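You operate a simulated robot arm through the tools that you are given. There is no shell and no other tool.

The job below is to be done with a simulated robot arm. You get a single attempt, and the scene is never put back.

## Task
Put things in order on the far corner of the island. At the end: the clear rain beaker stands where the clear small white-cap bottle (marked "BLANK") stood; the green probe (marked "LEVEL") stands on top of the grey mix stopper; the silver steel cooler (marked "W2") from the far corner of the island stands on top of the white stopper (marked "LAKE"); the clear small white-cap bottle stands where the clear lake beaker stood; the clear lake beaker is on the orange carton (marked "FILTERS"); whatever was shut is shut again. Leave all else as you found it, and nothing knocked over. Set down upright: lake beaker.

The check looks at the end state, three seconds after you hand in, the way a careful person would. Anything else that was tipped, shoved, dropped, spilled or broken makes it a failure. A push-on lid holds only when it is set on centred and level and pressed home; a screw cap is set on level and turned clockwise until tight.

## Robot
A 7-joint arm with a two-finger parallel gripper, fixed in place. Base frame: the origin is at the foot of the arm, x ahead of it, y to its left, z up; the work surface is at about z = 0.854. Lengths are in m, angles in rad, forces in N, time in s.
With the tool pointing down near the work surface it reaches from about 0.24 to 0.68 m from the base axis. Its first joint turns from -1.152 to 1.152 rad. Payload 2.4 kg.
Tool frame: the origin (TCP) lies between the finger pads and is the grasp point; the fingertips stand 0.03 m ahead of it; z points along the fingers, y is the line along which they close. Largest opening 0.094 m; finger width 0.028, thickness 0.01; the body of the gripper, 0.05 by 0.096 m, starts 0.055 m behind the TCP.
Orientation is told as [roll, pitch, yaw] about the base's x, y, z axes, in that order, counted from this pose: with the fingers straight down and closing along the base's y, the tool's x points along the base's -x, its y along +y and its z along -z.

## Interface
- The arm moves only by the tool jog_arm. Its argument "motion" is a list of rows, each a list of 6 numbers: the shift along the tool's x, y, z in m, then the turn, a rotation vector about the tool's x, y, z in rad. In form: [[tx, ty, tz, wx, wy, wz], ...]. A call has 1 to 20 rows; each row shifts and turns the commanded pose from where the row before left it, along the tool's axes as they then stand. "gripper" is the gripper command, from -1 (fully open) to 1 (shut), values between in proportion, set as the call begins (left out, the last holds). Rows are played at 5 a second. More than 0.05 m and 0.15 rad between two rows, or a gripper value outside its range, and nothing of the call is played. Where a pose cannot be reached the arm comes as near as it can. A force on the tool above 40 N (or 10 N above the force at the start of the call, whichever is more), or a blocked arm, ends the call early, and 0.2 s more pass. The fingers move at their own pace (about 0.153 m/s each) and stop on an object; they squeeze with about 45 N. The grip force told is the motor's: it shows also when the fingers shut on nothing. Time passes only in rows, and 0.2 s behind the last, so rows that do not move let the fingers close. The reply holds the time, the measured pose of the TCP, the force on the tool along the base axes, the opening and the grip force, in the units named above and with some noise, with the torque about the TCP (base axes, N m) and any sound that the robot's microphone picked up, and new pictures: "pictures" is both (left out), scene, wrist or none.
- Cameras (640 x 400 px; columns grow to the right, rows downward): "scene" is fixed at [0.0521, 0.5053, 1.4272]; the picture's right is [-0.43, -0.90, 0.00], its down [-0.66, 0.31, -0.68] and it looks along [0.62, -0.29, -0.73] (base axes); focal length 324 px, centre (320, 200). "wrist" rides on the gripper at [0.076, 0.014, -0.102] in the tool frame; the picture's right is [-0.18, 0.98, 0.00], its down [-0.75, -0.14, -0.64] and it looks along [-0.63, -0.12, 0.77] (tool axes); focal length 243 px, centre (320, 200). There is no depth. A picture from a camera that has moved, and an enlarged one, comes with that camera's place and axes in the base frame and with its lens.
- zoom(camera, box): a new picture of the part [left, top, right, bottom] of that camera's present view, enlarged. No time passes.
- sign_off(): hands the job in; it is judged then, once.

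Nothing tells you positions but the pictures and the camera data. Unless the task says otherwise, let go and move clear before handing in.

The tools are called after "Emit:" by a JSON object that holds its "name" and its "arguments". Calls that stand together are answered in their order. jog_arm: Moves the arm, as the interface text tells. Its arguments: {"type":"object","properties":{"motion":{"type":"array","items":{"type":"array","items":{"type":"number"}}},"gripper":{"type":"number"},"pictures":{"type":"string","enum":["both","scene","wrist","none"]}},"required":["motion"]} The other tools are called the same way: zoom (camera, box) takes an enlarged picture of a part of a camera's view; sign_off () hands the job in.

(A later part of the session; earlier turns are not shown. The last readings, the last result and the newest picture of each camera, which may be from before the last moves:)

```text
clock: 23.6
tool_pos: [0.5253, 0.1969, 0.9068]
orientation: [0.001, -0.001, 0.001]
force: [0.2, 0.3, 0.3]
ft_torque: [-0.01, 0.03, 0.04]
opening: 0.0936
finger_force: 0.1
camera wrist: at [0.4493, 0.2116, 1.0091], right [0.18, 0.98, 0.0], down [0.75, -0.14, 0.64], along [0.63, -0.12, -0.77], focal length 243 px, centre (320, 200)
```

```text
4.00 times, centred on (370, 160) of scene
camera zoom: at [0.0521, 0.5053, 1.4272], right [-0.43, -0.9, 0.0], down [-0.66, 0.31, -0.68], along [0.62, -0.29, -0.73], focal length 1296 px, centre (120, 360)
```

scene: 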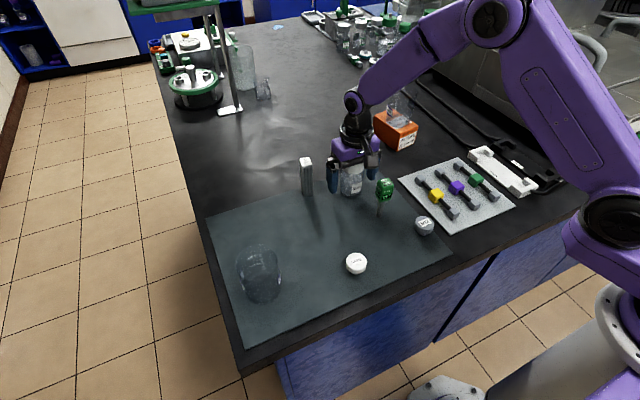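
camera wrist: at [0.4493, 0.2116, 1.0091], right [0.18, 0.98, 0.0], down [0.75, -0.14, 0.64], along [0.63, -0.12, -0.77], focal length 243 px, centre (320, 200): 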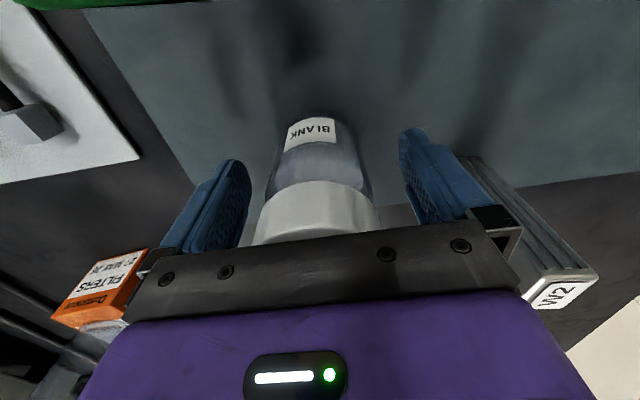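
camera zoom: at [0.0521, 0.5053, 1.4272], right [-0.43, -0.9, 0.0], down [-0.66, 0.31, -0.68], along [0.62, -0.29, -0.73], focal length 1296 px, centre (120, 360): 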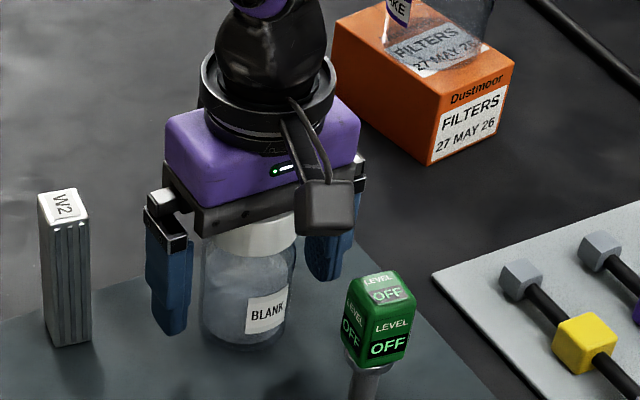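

The fingers straddle the bottle without touching anything else. I'll close on it.

Emit:
{"name": "jog_arm", "arguments": {"motion": [[0, 0, 0, 0, 0, 0], [0, 0, 0, 0, 0, 0], [0, 0, 0, 0, 0, 0], [0, 0, 0, 0, 0, 0]], "gripper": 1}}

```text
clock: 24.6
tool_pos: [0.5258, 0.1956, 0.908]
orientation: [0.0, -0.001, -0.001]
force: [0.3, -1.5, 0.2]
ft_torque: [-0.06, 0.01, 0.01]
opening: 0.0567
finger_force: 45.6
camera wrist: at [0.4494, 0.2114, 1.0093], right [0.18, 0.98, 0.0], down [0.75, -0.14, 0.64], along [0.63, -0.12, -0.77], focal length 243 px, centre (320, 200)
```

scene: 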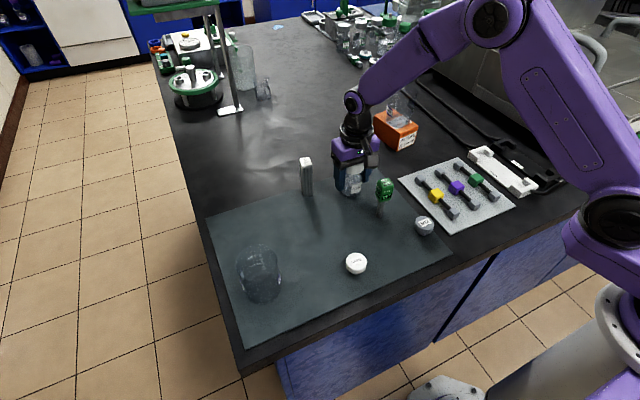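
wrist: 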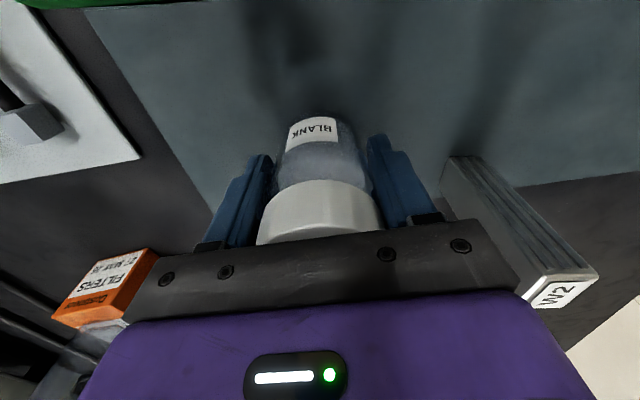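

The bottle is gripped (57 mm) at (0.526, 0.196). I'll lift it and carry it to the lake beaker's old place (0.470, 0.356).

Emit:
{"name": "jog_arm", "arguments": {"motion": [[0, 0, -0.01, 0, 0, 0], [0, 0, -0.03, 0, 0, 0], [0, 0, -0.04, 0, 0, 0], [0, 0, -0.04, 0, 0, 0], [0, 0, -0.03, 0, 0, 0], [0.006, 0.0165, 0, 0, 0, 0], [0.0125, 0.036, 0, 0, 0, 0], [0.0125, 0.036, 0, 0, 0, 0], [0.0125, 0.036, 0, 0, 0, 0], [0.0125, 0.036, 0, 0, 0, 0], [0, 0, 0, 0, 0, 0]], "gripper": 1}}

Emit:
{"name": "jog_arm", "arguments": {"motion": [[0, 0, 0.03, 0, 0, 0], [0, 0, 0.04, 0, 0, 0], [0, 0, 0.04, 0, 0, 0], [0, 0, 0.025, 0, 0, 0], [0, 0, 0.005, 0, 0, 0], [0, 0, 0, 0, 0, 0]], "gripper": 1}}

```text
clock: 27.0
tool_pos: [0.4699, 0.3568, 1.0574]
orientation: [0.0, 0.0, 0.0]
force: [0.3, -0.1, -1.8]
ft_torque: [0.03, 0.0, -0.02]
opening: 0.0568
finger_force: 45.5
camera wrist: at [0.3937, 0.3718, 1.159], right [0.18, 0.98, 0.0], down [0.75, -0.14, 0.64], along [0.63, -0.12, -0.77], focal length 243 px, centre (320, 200)
```

scene: 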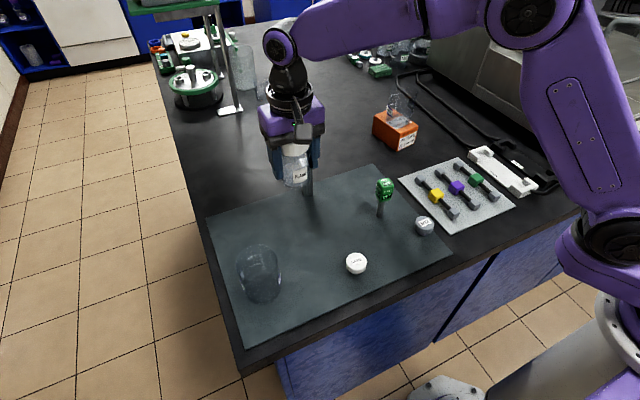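
wrist: 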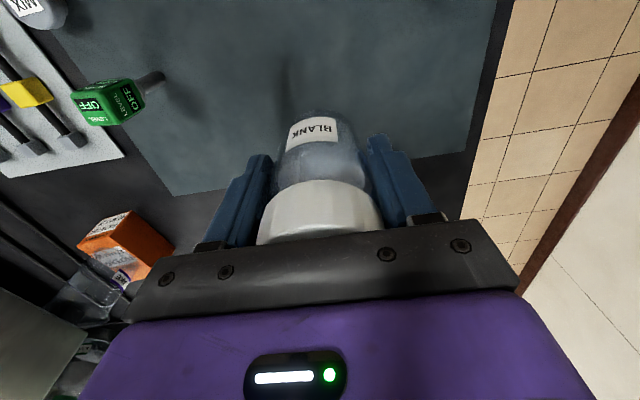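

```text
clock: 28.4
tool_pos: [0.4697, 0.3564, 0.9186]
orientation: [0.0, 0.0, 0.0]
force: [0.1, -0.4, -2.0]
ft_torque: [0.02, 0.01, -0.03]
opening: 0.0567
finger_force: 45.1
camera wrist: at [0.3925, 0.3716, 1.0199], right [0.18, 0.98, 0.0], down [0.75, -0.14, 0.64], along [0.63, -0.12, -0.77], focal length 243 px, centre (320, 200)
```

scene: 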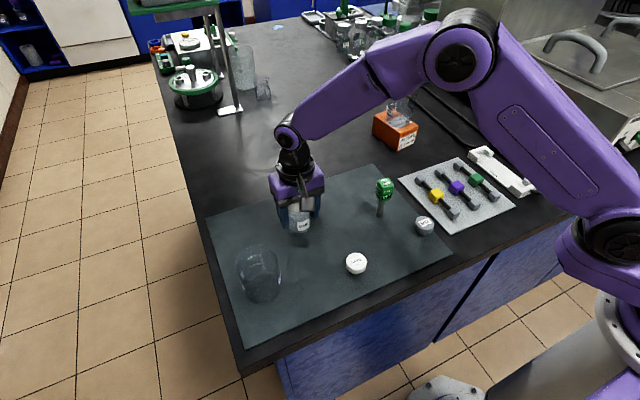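
wrist: 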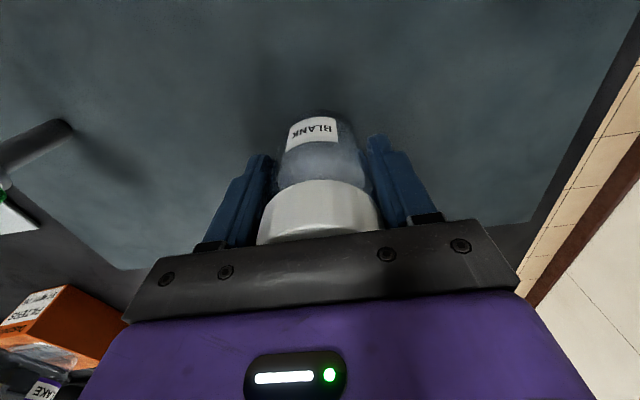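

The bottle is about 1 cm above its new place. I'll lower it gently until contact.

Emit:
{"name": "jog_arm", "arguments": {"motion": [[0, 0, 0.004, 0, 0, 0], [0, 0, 0.004, 0, 0, 0], [0, 0, 0, 0, 0, 0]], "gripper": 1, "pictures": "none"}}

Emit:
{"name": "jog_arm", "arguments": {"motion": [[0, 0, 0.0015, 0, 0, 0], [0, 0, 0, 0, 0, 0]], "gripper": 1, "pictures": "none"}}

Emit:
{"name": "jog_arm", "arguments": {"motion": [[0, 0, 0.001, 0, 0, 0], [0, 0, 0, 0, 0, 0]], "gripper": 1, "pictures": "none"}}

```text
clock: 29.2
tool_pos: [0.4698, 0.3565, 0.91]
orientation: [-0.001, 0.0, 0.001]
force: [0.9, -0.5, -1.5]
ft_torque: [-0.01, 0.0, 0.0]
opening: 0.0569
finger_force: 45.1
```

```text
clock: 29.8
tool_pos: [0.4692, 0.3558, 0.908]
orientation: [-0.002, -0.001, 0.001]
force: [-0.8, 0.3, -1.9]
ft_torque: [0.03, 0.03, 0.01]
opening: 0.0568
finger_force: 44.6
```

```text
clock: 30.4
tool_pos: [0.4692, 0.3566, 0.9078]
orientation: [0.001, -0.001, 0.0]
force: [-1.2, -1.4, 3.1]
ft_torque: [0.05, 0.05, 0.08]
opening: 0.0571
finger_force: 44.8
```

The bottle has light contact. I'll release it and look.

Emit:
{"name": "jog_arm", "arguments": {"motion": [[0, 0, 0, 0, 0, 0], [0, 0, 0, 0, 0, 0], [0, 0, 0, 0, 0, 0]], "gripper": -1, "pictures": "wrist"}}

Emit:
{"name": "jog_arm", "arguments": {"motion": [[0, 0, -0.02, 0, 0, 0], [0, 0, -0.03, 0, 0, 0], [0, 0, -0.04, 0, 0, 0], [0, 0, -0.04, 0, 0, 0], [0, 0, -0.04, 0, 0, 0], [0, 0, -0.03, 0, 0, 0], [0, 0, 0, 0, 0, 0]], "gripper": -1}}

Emit:
{"name": "zoom", "arguments": {"camera": "scene", "box": [220, 180, 380, 310]}}

```text
clock: 31.2
tool_pos: [0.4705, 0.3571, 0.9089]
orientation: [0.001, -0.001, 0.0]
force: [-0.4, -0.4, -0.9]
ft_torque: [0.01, -0.03, 0.0]
opening: 0.0941
finger_force: 0.0
camera wrist: at [0.3929, 0.3723, 1.009], right [0.18, 0.98, 0.0], down [0.75, -0.14, 0.64], along [0.63, -0.12, -0.77], focal length 243 px, centre (320, 200)
```

wrist: 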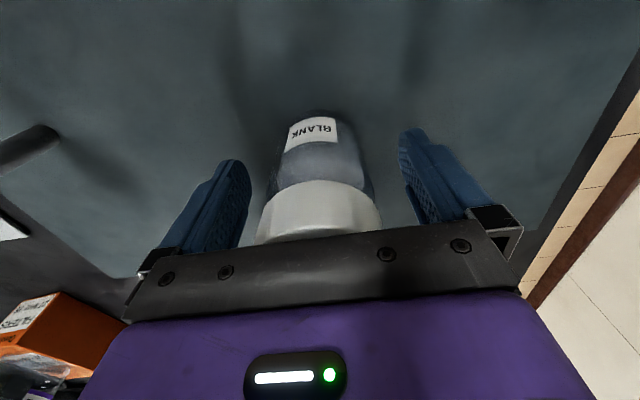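

```text
clock: 32.8
tool_pos: [0.4717, 0.3564, 1.1072]
orientation: [0.0, 0.001, 0.0]
force: [-0.4, 0.3, 0.0]
ft_torque: [-0.01, 0.02, 0.03]
opening: 0.0939
finger_force: 0.0
camera wrist: at [0.3954, 0.3725, 1.2092], right [0.18, 0.98, 0.0], down [0.75, -0.14, 0.64], along [0.63, -0.12, -0.77], focal length 243 px, centre (320, 200)
```

scene: 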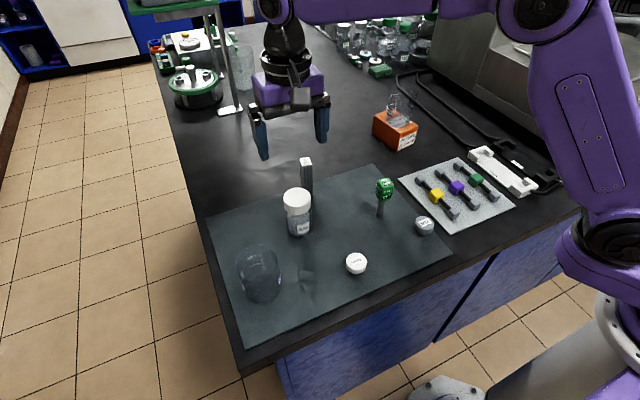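
wrist: 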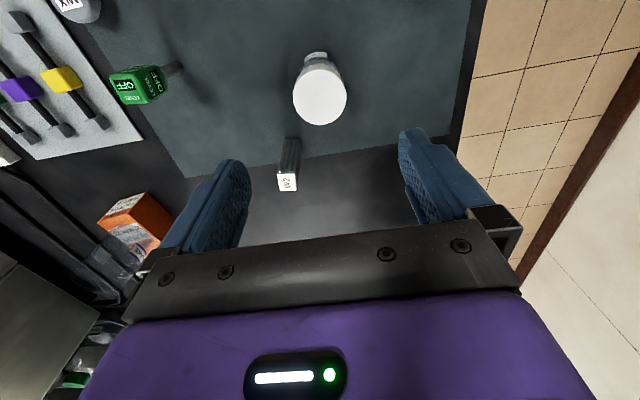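

```text
3.08 times, centred on (300, 245) of scene
camera zoom: at [0.0521, 0.5053, 1.4272], right [-0.43, -0.9, 0.0], down [-0.66, 0.31, -0.68], along [0.62, -0.29, -0.73], focal length 997 px, centre (382, 62)
```

zoom: 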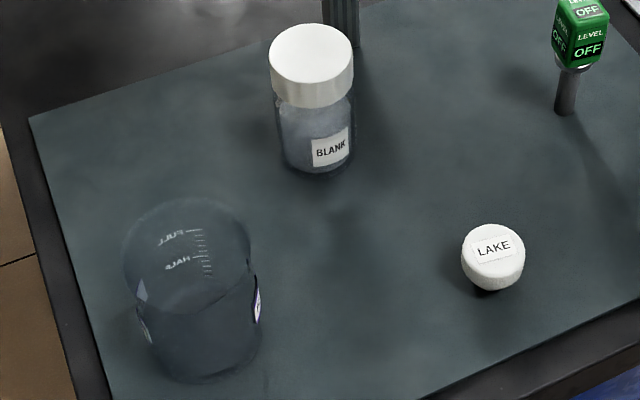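

The bottle stands upright in the lake beaker's old place. Next I move above the rain beaker at about (0.376, 0.475).

Emit:
{"name": "jog_arm", "arguments": {"motion": [[0.024, 0.0296, 0, 0, 0, 0], [0.024, 0.0296, 0, 0, 0, 0], [0.024, 0.0296, 0, 0, 0, 0], [0.023, 0.0296, 0, 0, 0, 0], [0, 0, 0, 0, 0, 0]], "gripper": -1}}

Emit:
{"name": "zoom", "arguments": {"camera": "wrist", "box": [220, 0, 420, 160]}}

```text
clock: 34.0
tool_pos: [0.3781, 0.4732, 1.108]
orientation: [0.001, 0.0, 0.0]
force: [-0.3, -0.3, 0.3]
ft_torque: [0.03, -0.01, 0.04]
opening: 0.0938
finger_force: 0.0
camera wrist: at [0.3015, 0.4893, 1.2097], right [0.18, 0.98, 0.0], down [0.75, -0.14, 0.64], along [0.63, -0.12, -0.77], focal length 243 px, centre (320, 200)
```

scene: 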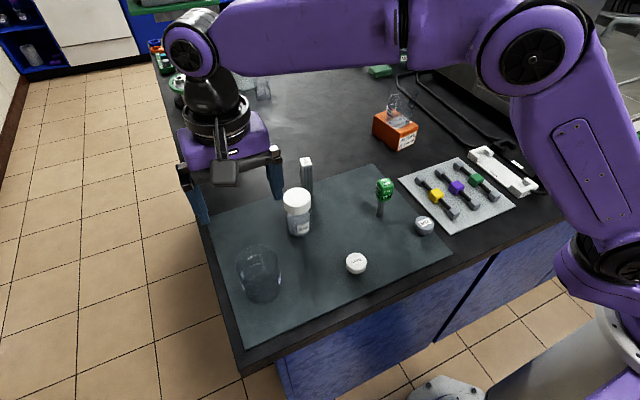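
wrist: 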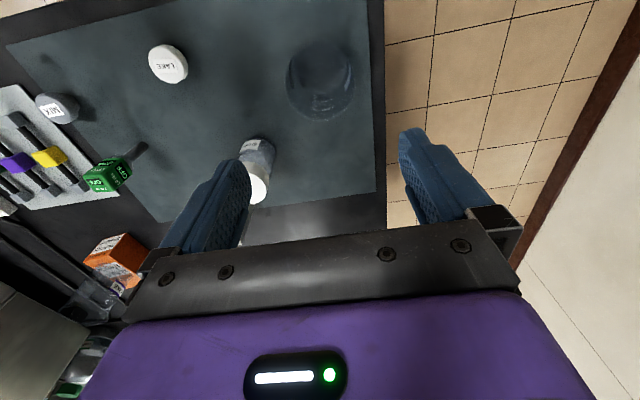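

```text
2.50 times, centred on (320, 80) of wrist
camera zoom: at [0.3015, 0.4893, 1.2097], right [0.18, 0.98, 0.0], down [0.75, -0.14, 0.64], along [0.63, -0.12, -0.77], focal length 606 px, centre (320, 500)
```

zoom: 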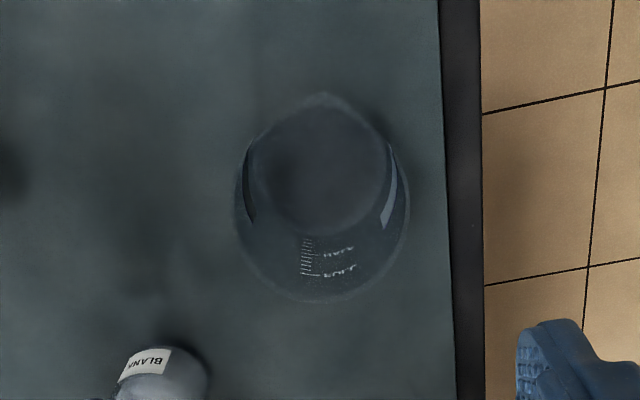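

The rain beaker is at about (0.370, 0.4765), spout again toward the base. I'll shift back 7 mm and descend with a check above the rim.

Emit:
{"name": "jog_arm", "arguments": {"motion": [[0.007, 0.001, 0.03, 0, 0, 0], [0, 0, 0.04, 0, 0, 0], [0, 0, 0.04, 0, 0, 0], [0, 0, 0.012, 0, 0, 0], [0, 0, 0, 0, 0, 0]], "gripper": -1}}

```text
clock: 35.2
tool_pos: [0.3705, 0.476, 0.9836]
orientation: [0.0, 0.0, -0.002]
force: [0.2, 0.5, 0.3]
ft_torque: [-0.03, 0.01, 0.04]
opening: 0.0939
finger_force: 0.0
camera wrist: at [0.294, 0.4908, 1.0855], right [0.18, 0.98, 0.0], down [0.75, -0.14, 0.64], along [0.63, -0.12, -0.77], focal length 243 px, centre (320, 200)
```

scene: 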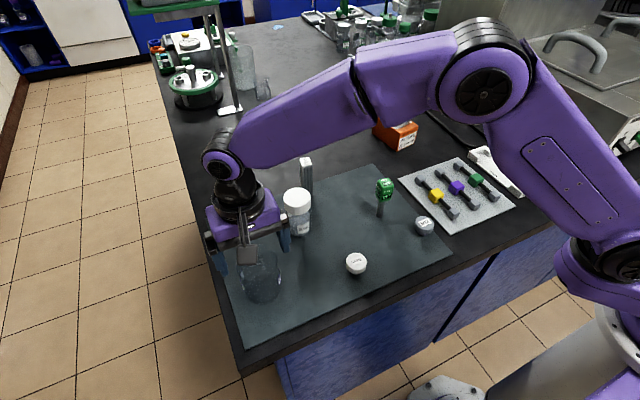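
wrist: 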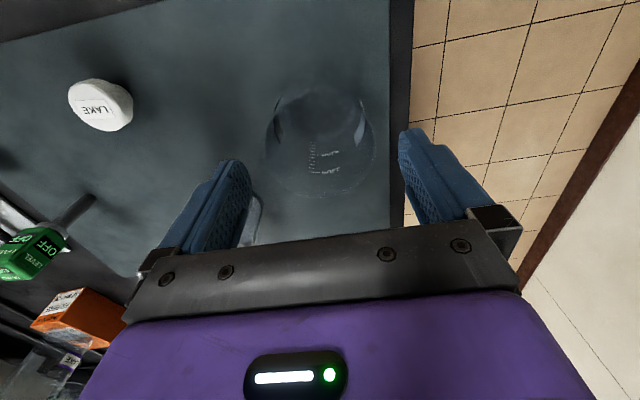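

The rim is centred between the fingers, as it was for the lake beaker. I'll descend and grip.

Emit:
{"name": "jog_arm", "arguments": {"motion": [[0, 0, 0.025, 0, 0, 0], [0, 0, 0.025, 0, 0, 0], [0, 0, 0.015, 0, 0, 0], [0, 0, 0, 0, 0, 0]], "gripper": -1, "pictures": "wrist"}}

Emit:
{"name": "jog_arm", "arguments": {"motion": [[0, 0, 0, 0, 0, 0], [0, 0, 0, 0, 0, 0], [0, 0, 0, 0, 0, 0], [0, 0, 0, 0, 0, 0]], "gripper": 1}}

```text
clock: 36.2
tool_pos: [0.3681, 0.476, 0.9196]
orientation: [-0.001, 0.0, 0.002]
force: [-0.4, 1.0, -0.8]
ft_torque: [-0.01, 0.01, 0.02]
opening: 0.0937
finger_force: 0.1
camera wrist: at [0.2913, 0.4913, 1.0214], right [0.18, 0.98, 0.0], down [0.75, -0.14, 0.64], along [0.63, -0.12, -0.77], focal length 243 px, centre (320, 200)
```

wrist: 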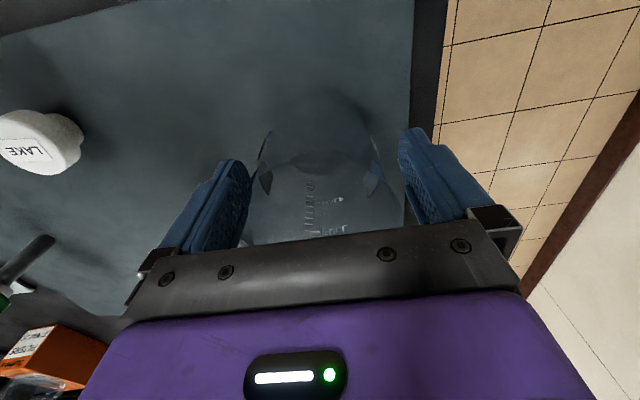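

```text
clock: 37.2
tool_pos: [0.3677, 0.4755, 0.92]
orientation: [-0.001, 0.0, 0.0]
force: [-0.6, 0.0, 0.1]
ft_torque: [0.0, -0.01, 0.04]
opening: 0.0702
finger_force: 44.9
camera wrist: at [0.2914, 0.4913, 1.0216], right [0.18, 0.98, 0.0], down [0.75, -0.14, 0.64], along [0.63, -0.12, -0.77], focal length 243 px, centre (320, 200)
```

scene: 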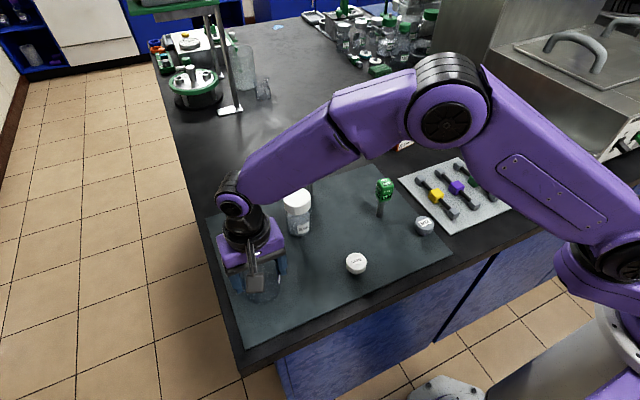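
wrist: 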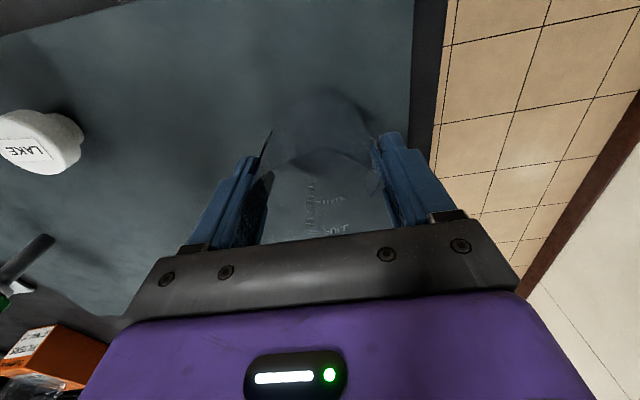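

The rain beaker is gripped. I'll lift it and carry it to the bottle's old place (0.528, 0.196).

Emit:
{"name": "jog_arm", "arguments": {"motion": [[0, 0, -0.01, 0, 0, 0], [0, 0, -0.03, 0, 0, 0], [0, 0, -0.04, 0, 0, 0], [0, 0, -0.04, 0, 0, 0], [0, 0, -0.03, 0, 0, 0], [0, 0, -0.01, 0, 0, 0], [-0.008, -0.014, 0, 0, 0, 0], [-0.016, -0.028, 0, 0, 0, 0], [-0.02, -0.035, 0, 0, 0, 0], [-0.02, -0.035, 0, 0, 0, 0], [-0.02, -0.035, 0, 0, 0, 0], [-0.02, -0.035, 0, 0, 0, 0], [-0.02, -0.035, 0, 0, 0, 0], [-0.02, -0.035, 0, 0, 0, 0], [-0.016, -0.028, 0, 0, 0, 0], [0, 0, 0, 0, 0, 0]], "gripper": 1}}

```text
clock: 40.6
tool_pos: [0.5275, 0.1944, 1.0813]
orientation: [0.0, -0.002, 0.0]
force: [-0.3, 0.6, -1.7]
ft_torque: [-0.01, 0.04, -0.01]
opening: 0.0704
finger_force: 45.5
camera wrist: at [0.4509, 0.2096, 1.1829], right [0.18, 0.98, 0.0], down [0.75, -0.14, 0.64], along [0.63, -0.12, -0.77], focal length 243 px, centre (320, 200)
```

scene: 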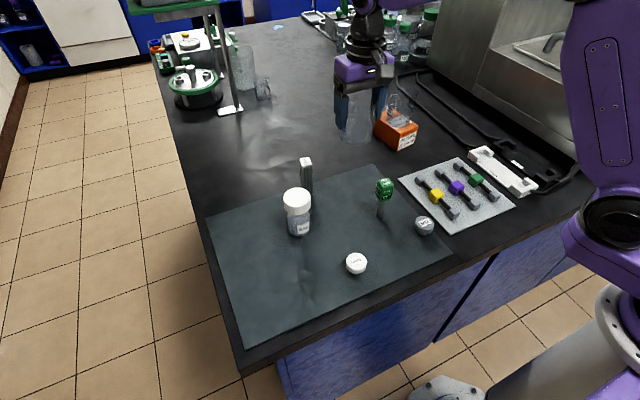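
wrist: 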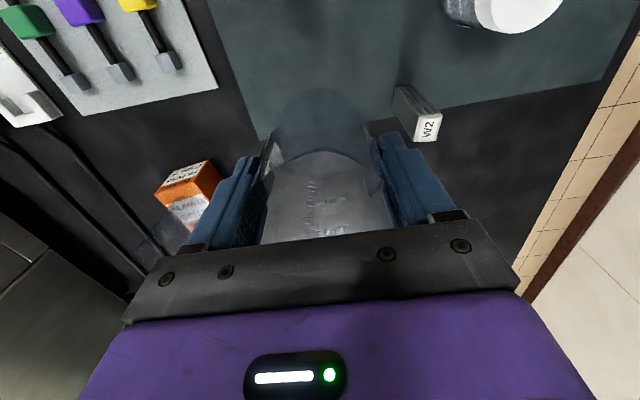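

The beaker is above the target spot with clear space below. I'll lower it to just above the surface, then in fine steps.

Emit:
{"name": "jog_arm", "arguments": {"motion": [[0, 0.001, 0.03, 0, 0, 0], [0, 0, 0.04, 0, 0, 0], [0, 0, 0.04, 0, 0, 0], [0, 0, 0.03, 0, 0, 0], [0, 0, 0.012, 0, 0, 0], [0, 0, 0.004, 0, 0, 0], [0, 0, 0, 0, 0, 0]], "gripper": 1}}

Emit:
{"name": "jog_arm", "arguments": {"motion": [[0, 0, 0.003, 0, 0, 0], [0, 0, 0, 0, 0, 0]], "gripper": 1, "pictures": "none"}}

Emit:
{"name": "jog_arm", "arguments": {"motion": [[0, 0, 0.0015, 0, 0, 0], [0, 0, 0, 0, 0, 0]], "gripper": 1, "pictures": "none"}}

```text
clock: 42.2
tool_pos: [0.528, 0.196, 0.9223]
orientation: [-0.001, 0.0, 0.0]
force: [0.2, 0.0, -2.0]
ft_torque: [0.0, 0.01, 0.0]
opening: 0.0702
finger_force: 44.7
camera wrist: at [0.4512, 0.2119, 1.0249], right [0.18, 0.98, 0.0], down [0.75, -0.14, 0.64], along [0.63, -0.12, -0.77], focal length 243 px, centre (320, 200)
```

scene: 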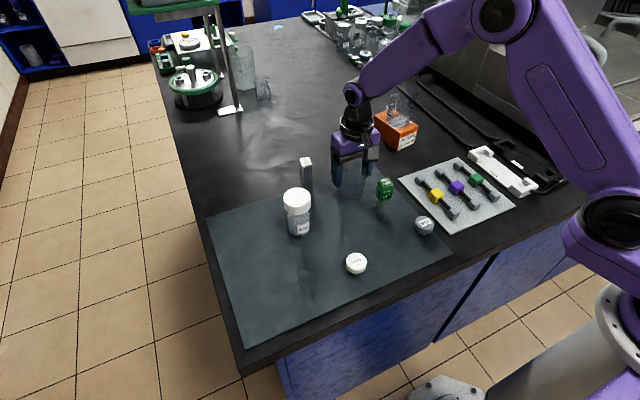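
wrist: 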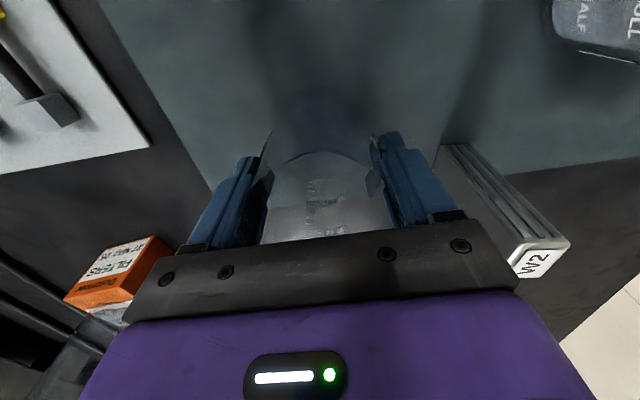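

```text
clock: 42.8
tool_pos: [0.5277, 0.1968, 0.9206]
orientation: [0.0, 0.0, -0.001]
force: [0.4, -0.1, -0.7]
ft_torque: [0.01, 0.0, -0.05]
opening: 0.07
finger_force: 45.5
```

```text
clock: 43.4
tool_pos: [0.5286, 0.1961, 0.9198]
orientation: [0.001, 0.0, 0.001]
force: [-3.9, -1.0, 8.2]
ft_torque: [-0.08, 0.2, -0.02]
opening: 0.0701
finger_force: 45.1
```

It is in contact with the surface. I'll release, rise and inspect.

Emit:
{"name": "jog_arm", "arguments": {"motion": [[0, 0, 0, 0, 0, 0], [0, 0, 0, 0, 0, 0], [0, 0, 0, 0, 0, 0]], "gripper": -1}}

Emit:
{"name": "zoom", "arguments": {"camera": "scene", "box": [290, 110, 450, 230]}}

```text
clock: 44.2
tool_pos: [0.5281, 0.1968, 0.9196]
orientation: [0.0, 0.0, 0.0]
force: [0.0, -0.5, 0.9]
ft_torque: [0.02, 0.0, -0.01]
opening: 0.0939
finger_force: 0.2
camera wrist: at [0.4516, 0.2119, 1.021], right [0.18, 0.98, 0.0], down [0.75, -0.14, 0.64], along [0.63, -0.12, -0.77], focal length 243 px, centre (320, 200)
```

scene: 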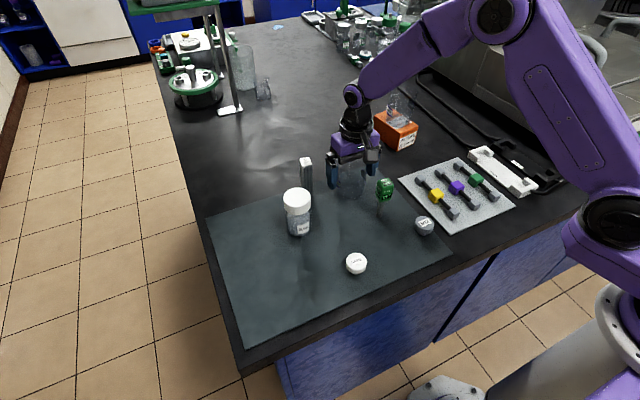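
wrist: 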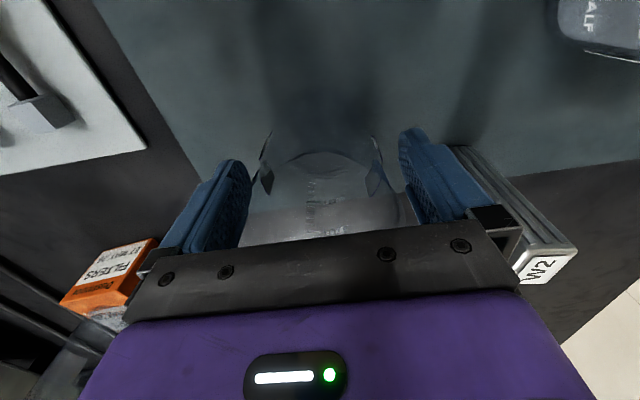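

```text
3.33 times, centred on (370, 170) of scene
camera zoom: at [0.0521, 0.5053, 1.4272], right [-0.43, -0.9, 0.0], down [-0.66, 0.31, -0.68], along [0.62, -0.29, -0.73], focal length 1080 px, centre (153, 300)
```

zoom: 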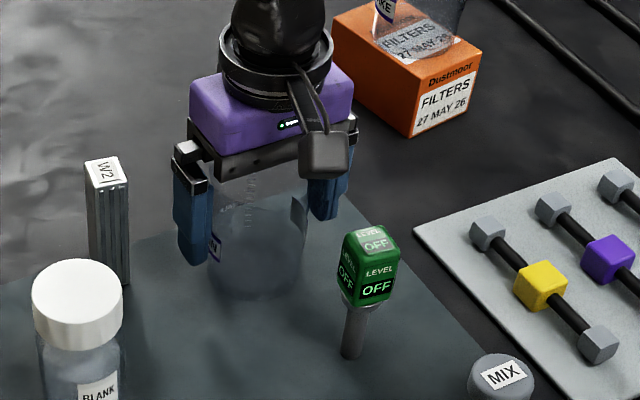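

The rain beaker stands in the bottle's old place. I'll rise and move above the LEVEL probe.

Emit:
{"name": "jog_arm", "arguments": {"motion": [[0, 0, -0.02, 0, 0, 0], [0, 0, -0.04, 0, 0, 0], [0, 0, -0.04, 0, 0, 0], [0, 0, -0.04, 0, 0, 0], [0, 0, -0.05, 0, 0, 0], [0.033, -0.008, 0, 0, 0, 0], [0.033, -0.008, 0, 0, 0, 0], [0.032, -0.007, 0, 0, 0, 0], [0, 0, 0, 0, 0, 0]], "gripper": -1}}

Emit:
{"name": "zoom", "arguments": {"camera": "wrist", "box": [200, 0, 440, 150]}}

Emit:
{"name": "zoom", "arguments": {"camera": "scene", "box": [340, 160, 460, 250]}}

Emit:
{"name": "zoom", "arguments": {"camera": "scene", "box": [280, 140, 400, 230]}}

```text
clock: 46.2
tool_pos: [0.4295, 0.1765, 1.1095]
orientation: [0.0, 0.0, 0.001]
force: [-0.1, -0.4, -0.6]
ft_torque: [0.02, -0.01, -0.02]
opening: 0.0938
finger_force: 0.0
camera wrist: at [0.3539, 0.192, 1.2111], right [0.18, 0.98, 0.0], down [0.75, -0.14, 0.64], along [0.63, -0.12, -0.77], focal length 243 px, centre (320, 200)
```

scene: 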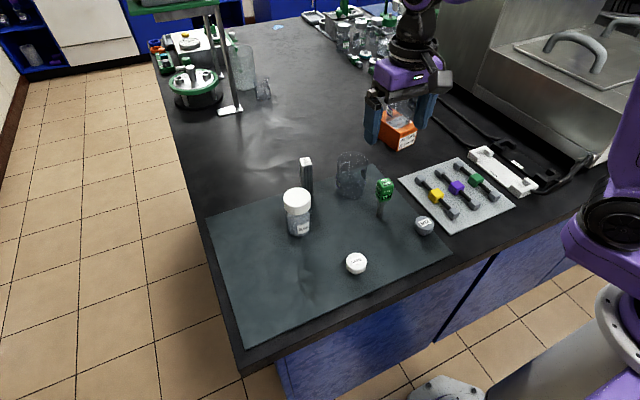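
wrist: 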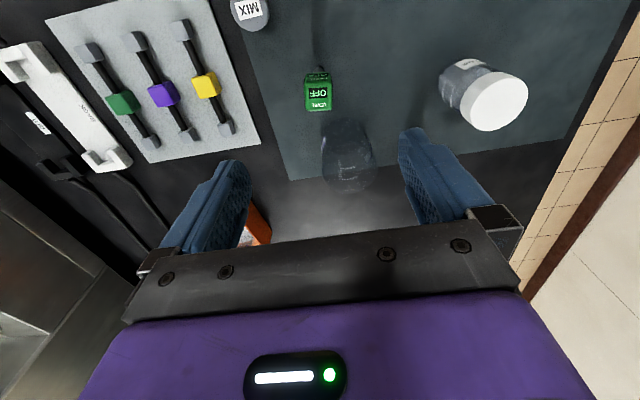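

```text
2.67 times, centred on (320, 75) of wrist
camera zoom: at [0.3539, 0.192, 1.2111], right [0.18, 0.98, 0.0], down [0.75, -0.14, 0.64], along [0.63, -0.12, -0.77], focal length 647 px, centre (320, 533)
```

zoom: 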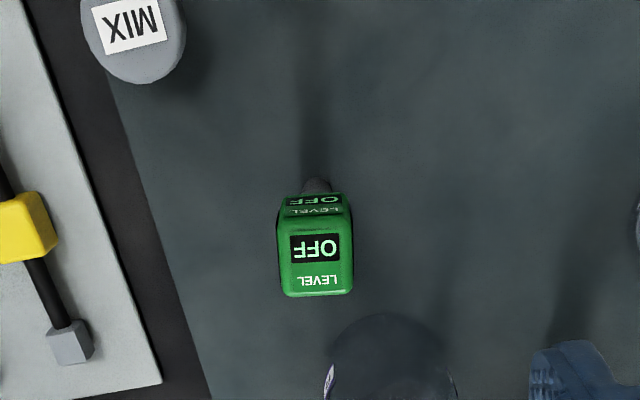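

```text
4.44 times, centred on (400, 205) of scene
camera zoom: at [0.0521, 0.5053, 1.4272], right [-0.43, -0.9, 0.0], down [-0.66, 0.31, -0.68], along [0.62, -0.29, -0.73], focal length 1440 px, centre (-36, 178)
```

zoom: 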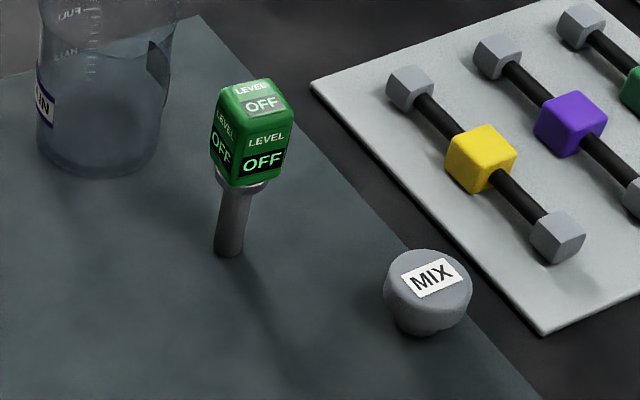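

```text
4.44 times, centred on (340, 185) of scene
camera zoom: at [0.0521, 0.5053, 1.4272], right [-0.43, -0.9, 0.0], down [-0.66, 0.31, -0.68], along [0.62, -0.29, -0.73], focal length 1440 px, centre (231, 267)
```

zoom: 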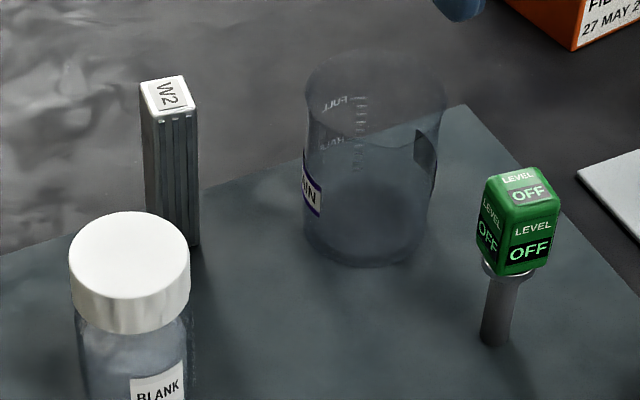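

The probe head's top is at about (0.426, 0.1765, 0.97), yawed roughly -0.14 rad. I'll align to it and descend part way to check.

Emit:
{"name": "jog_arm", "arguments": {"motion": [[0.003, -0.001, 0.02, 0, 0, 0], [0, 0, 0, 0, 0, 0.14], [0, 0, 0.04, 0, 0, 0], [0, 0, 0.035, 0, 0, 0], [0, 0, 0, 0, 0, 0]], "gripper": -1}}

Emit:
{"name": "zoom", "arguments": {"camera": "wrist", "box": [220, 80, 420, 240]}}

Emit:
{"name": "zoom", "arguments": {"camera": "scene", "box": [320, 120, 480, 240]}}

```text
clock: 47.4
tool_pos: [0.4285, 0.1752, 1.0147]
orientation: [-0.001, 0.0, -0.141]
force: [0.1, -0.2, 0.0]
ft_torque: [0.01, -0.01, 0.03]
opening: 0.0942
finger_force: 0.1
camera wrist: at [0.3534, 0.2003, 1.1166], right [0.32, 0.95, 0.0], down [0.73, -0.24, 0.64], along [0.61, -0.21, -0.77], focal length 243 px, centre (320, 200)
```

scene: 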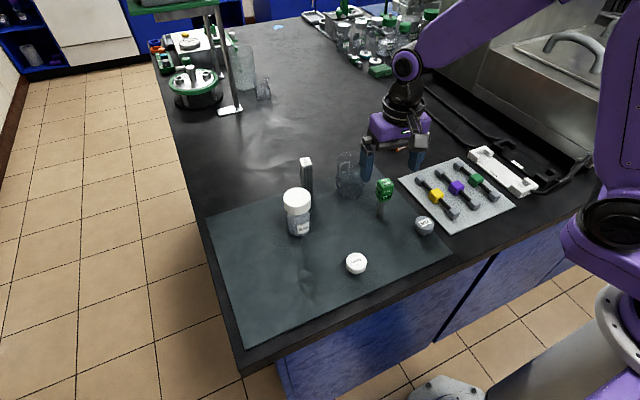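
wrist: 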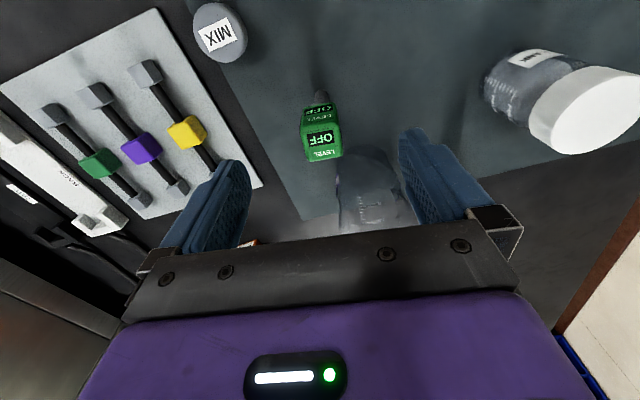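

```text
2.50 times, centred on (320, 160) of wrist
camera zoom: at [0.3534, 0.2003, 1.1166], right [0.32, 0.95, 0.0], down [0.73, -0.24, 0.64], along [0.61, -0.21, -0.77], focal length 606 px, centre (320, 300)
```

zoom: 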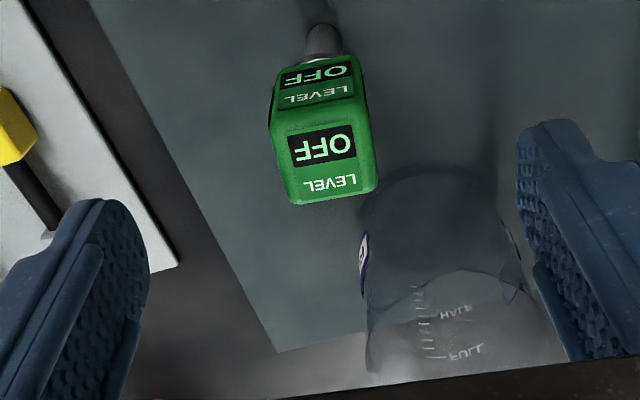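

```text
3.33 times, centred on (400, 180) of scene
camera zoom: at [0.0521, 0.5053, 1.4272], right [-0.43, -0.9, 0.0], down [-0.66, 0.31, -0.68], along [0.62, -0.29, -0.73], focal length 1080 px, centre (53, 267)
```

zoom: 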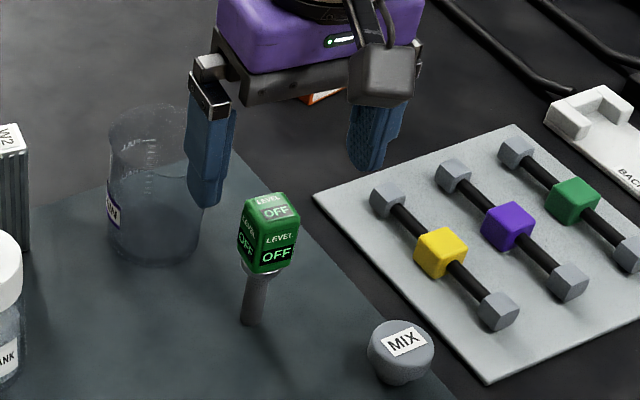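

The head is aligned with the fingers to within a couple of millimetres. I'll make a small correction, descend and grip it.

Emit:
{"name": "jog_arm", "arguments": {"motion": [[0.003, 0.002, 0.01, 0, 0, 0], [0, 0, 0.03, 0, 0, 0], [0, 0, 0.026, 0, 0, 0], [0, 0, 0, 0, 0, 0]], "gripper": -1}}

Emit:
{"name": "zoom", "arguments": {"camera": "scene", "box": [320, 140, 460, 240]}}

Emit:
{"name": "zoom", "arguments": {"camera": "wrist", "box": [220, 80, 420, 240]}}

```text
clock: 48.4
tool_pos: [0.426, 0.1739, 0.949]
orientation: [-0.001, 0.0, -0.14]
force: [-0.4, 0.4, 0.2]
ft_torque: [0.0, 0.0, 0.0]
opening: 0.0941
finger_force: 0.0
camera wrist: at [0.3512, 0.1999, 1.0503], right [0.32, 0.95, 0.0], down [0.73, -0.24, 0.64], along [0.61, -0.21, -0.77], focal length 243 px, centre (320, 200)
```

scene: 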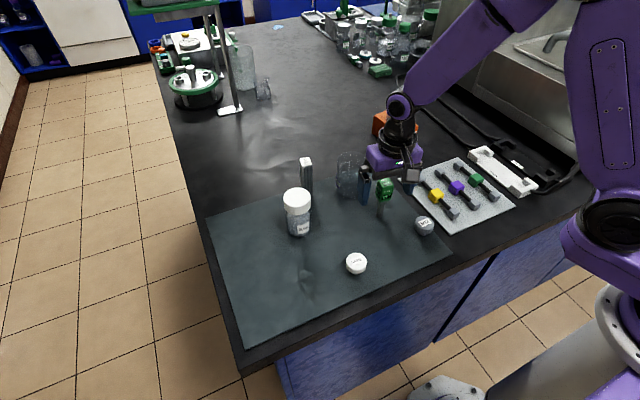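
wrist: 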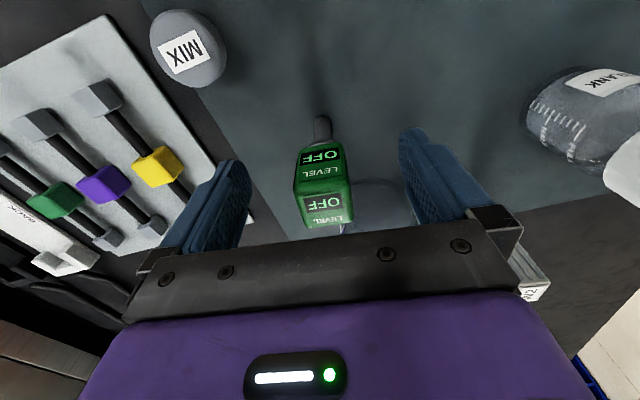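

```text
4.00 times, centred on (390, 190) of scene
camera zoom: at [0.0521, 0.5053, 1.4272], right [-0.43, -0.9, 0.0], down [-0.66, 0.31, -0.68], along [0.62, -0.29, -0.73], focal length 1296 px, centre (40, 240)
```

zoom: 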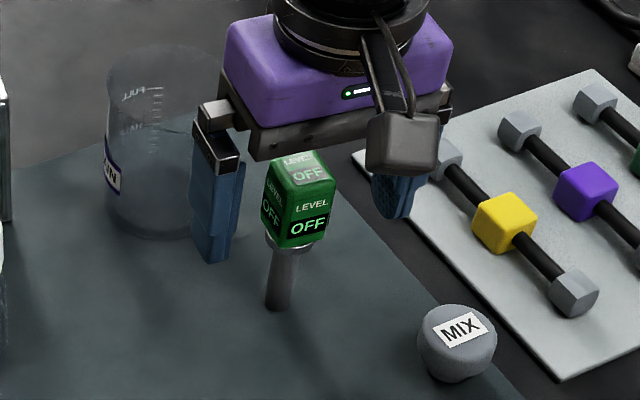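

```text
2.50 times, centred on (320, 160) of wrist
camera zoom: at [0.3512, 0.1999, 1.0503], right [0.32, 0.95, 0.0], down [0.73, -0.24, 0.64], along [0.61, -0.21, -0.77], focal length 606 px, centre (320, 300)
```

zoom: 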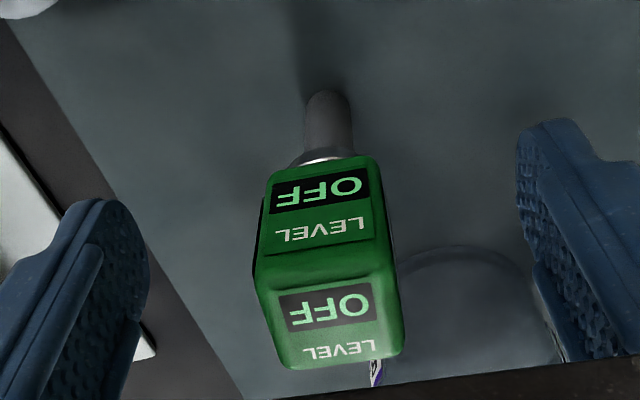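

The head is centred between the pads. I'll close on it.

Emit:
{"name": "jog_arm", "arguments": {"motion": [[0, 0.001, 0, 0, 0, 0], [0, 0, 0, 0, 0, 0], [0, 0, 0, 0, 0, 0], [0, 0, 0, 0, 0, 0], [0, 0, 0, 0, 0, 0]], "gripper": 1}}

Emit:
{"name": "zoom", "arguments": {"camera": "wrist", "box": [220, 80, 420, 240]}}

Emit:
{"name": "zoom", "arguments": {"camera": "scene", "box": [320, 140, 460, 240]}}

```text
clock: 49.6
tool_pos: [0.425, 0.1757, 0.9482]
orientation: [0.0, 0.0, -0.139]
force: [-1.2, 0.1, 0.3]
ft_torque: [-0.02, -0.01, 0.02]
opening: 0.0313
finger_force: 44.9
camera wrist: at [0.3509, 0.2016, 1.0507], right [0.32, 0.95, 0.0], down [0.73, -0.24, 0.64], along [0.61, -0.21, -0.77], focal length 243 px, centre (320, 200)
```

scene: 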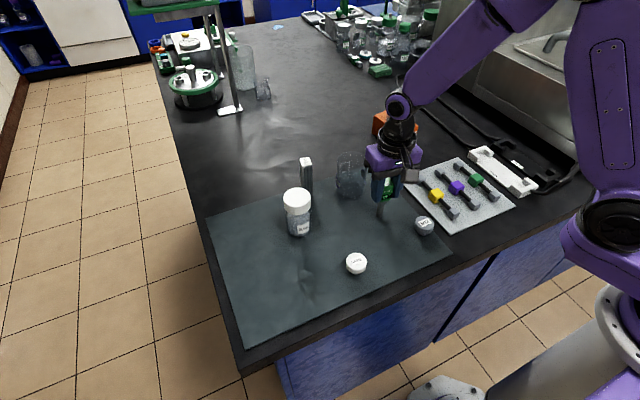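
wrist: 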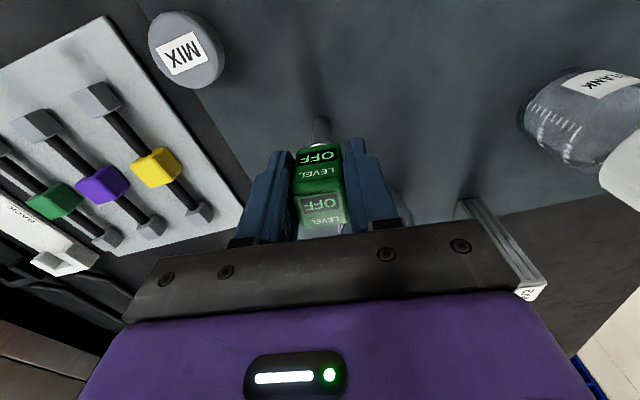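

```text
2.50 times, centred on (320, 160) of wrist
camera zoom: at [0.3509, 0.2016, 1.0507], right [0.32, 0.95, 0.0], down [0.73, -0.24, 0.64], along [0.61, -0.21, -0.77], focal length 606 px, centre (320, 300)
```

zoom: 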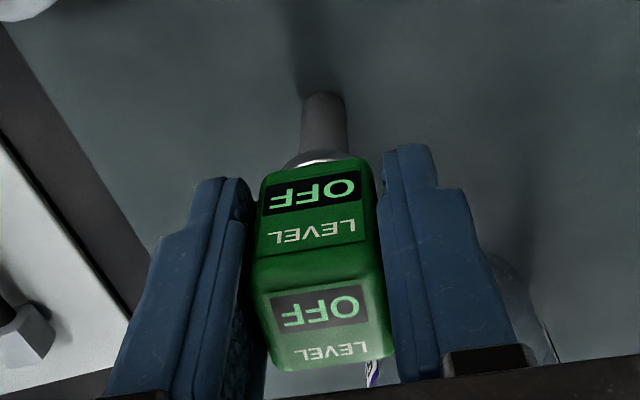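

```text
4.00 times, centred on (390, 190) of scene
camera zoom: at [0.0521, 0.5053, 1.4272], right [-0.43, -0.9, 0.0], down [-0.66, 0.31, -0.68], along [0.62, -0.29, -0.73], focal length 1296 px, centre (40, 240)
```

zoom: 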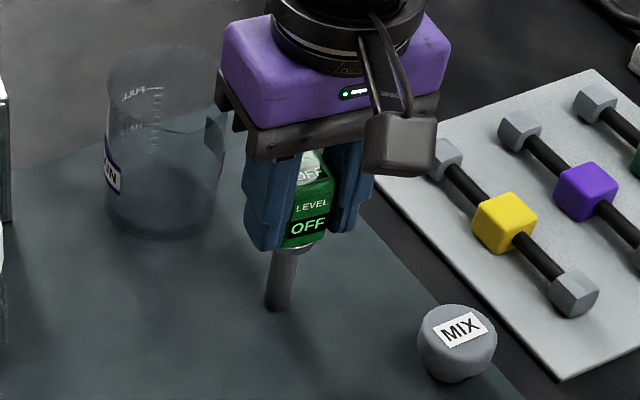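

The probe head is gripped (31 mm). I'll lift it about 7 cm and move above the MIX stopper while keeping the yaw.

Emit:
{"name": "jog_arm", "arguments": {"motion": [[0, 0, -0.01, 0, 0, 0], [0, 0, -0.03, 0, 0, 0], [0, 0, -0.03, 0, 0, 0], [0.0164, -0.0181, 0, 0, 0, 0], [0.0164, -0.0181, 0, 0, 0, 0], [0.0164, -0.0181, 0, 0, 0, 0], [0.0164, -0.0181, 0, 0, 0, 0], [0, 0, 0, 0, 0, 0], [0, 0, 0, 0, 0, 0]], "gripper": 1}}

Emit:
{"name": "zoom", "arguments": {"camera": "wrist", "box": [220, 40, 420, 200]}}

Emit:
{"name": "zoom", "arguments": {"camera": "scene", "box": [360, 160, 480, 250]}}

```text
clock: 51.6
tool_pos: [0.3481, 0.1129, 1.0191]
orientation: [0.0, 0.0, -0.141]
force: [0.2, -0.1, 0.6]
ft_torque: [-0.01, 0.04, 0.03]
opening: 0.0315
finger_force: 45.2
camera wrist: at [0.2746, 0.1396, 1.1213], right [0.32, 0.95, 0.0], down [0.73, -0.24, 0.64], along [0.61, -0.21, -0.77], focal length 243 px, centre (320, 200)
```

scene: 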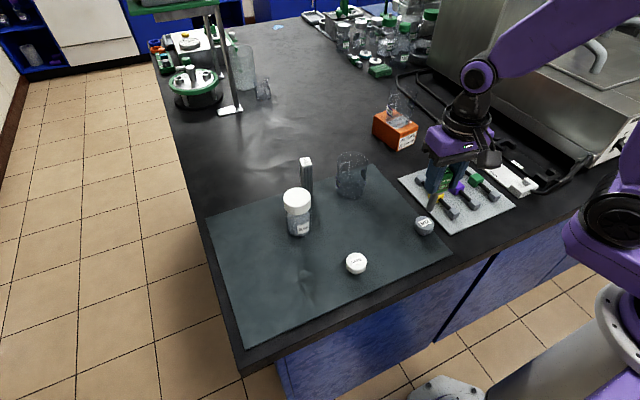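
wrist: 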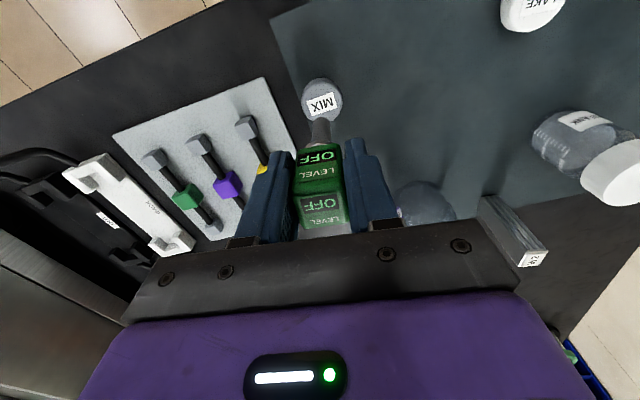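

```text
2.50 times, centred on (320, 120) of wrist
camera zoom: at [0.2746, 0.1396, 1.1213], right [0.32, 0.95, 0.0], down [0.73, -0.24, 0.64], along [0.61, -0.21, -0.77], focal length 606 px, centre (320, 400)
```

zoom: 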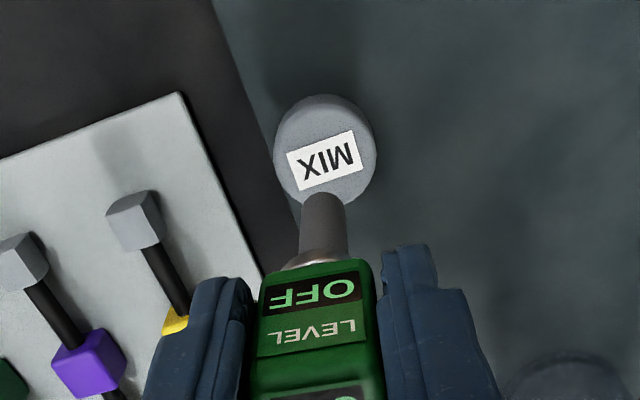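

```text
4.44 times, centred on (420, 205) of scene
camera zoom: at [0.0521, 0.5053, 1.4272], right [-0.43, -0.9, 0.0], down [-0.66, 0.31, -0.68], along [0.62, -0.29, -0.73], focal length 1440 px, centre (-124, 178)
```

zoom: 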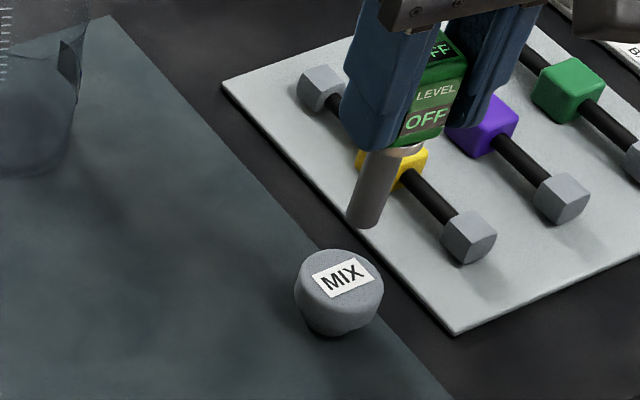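

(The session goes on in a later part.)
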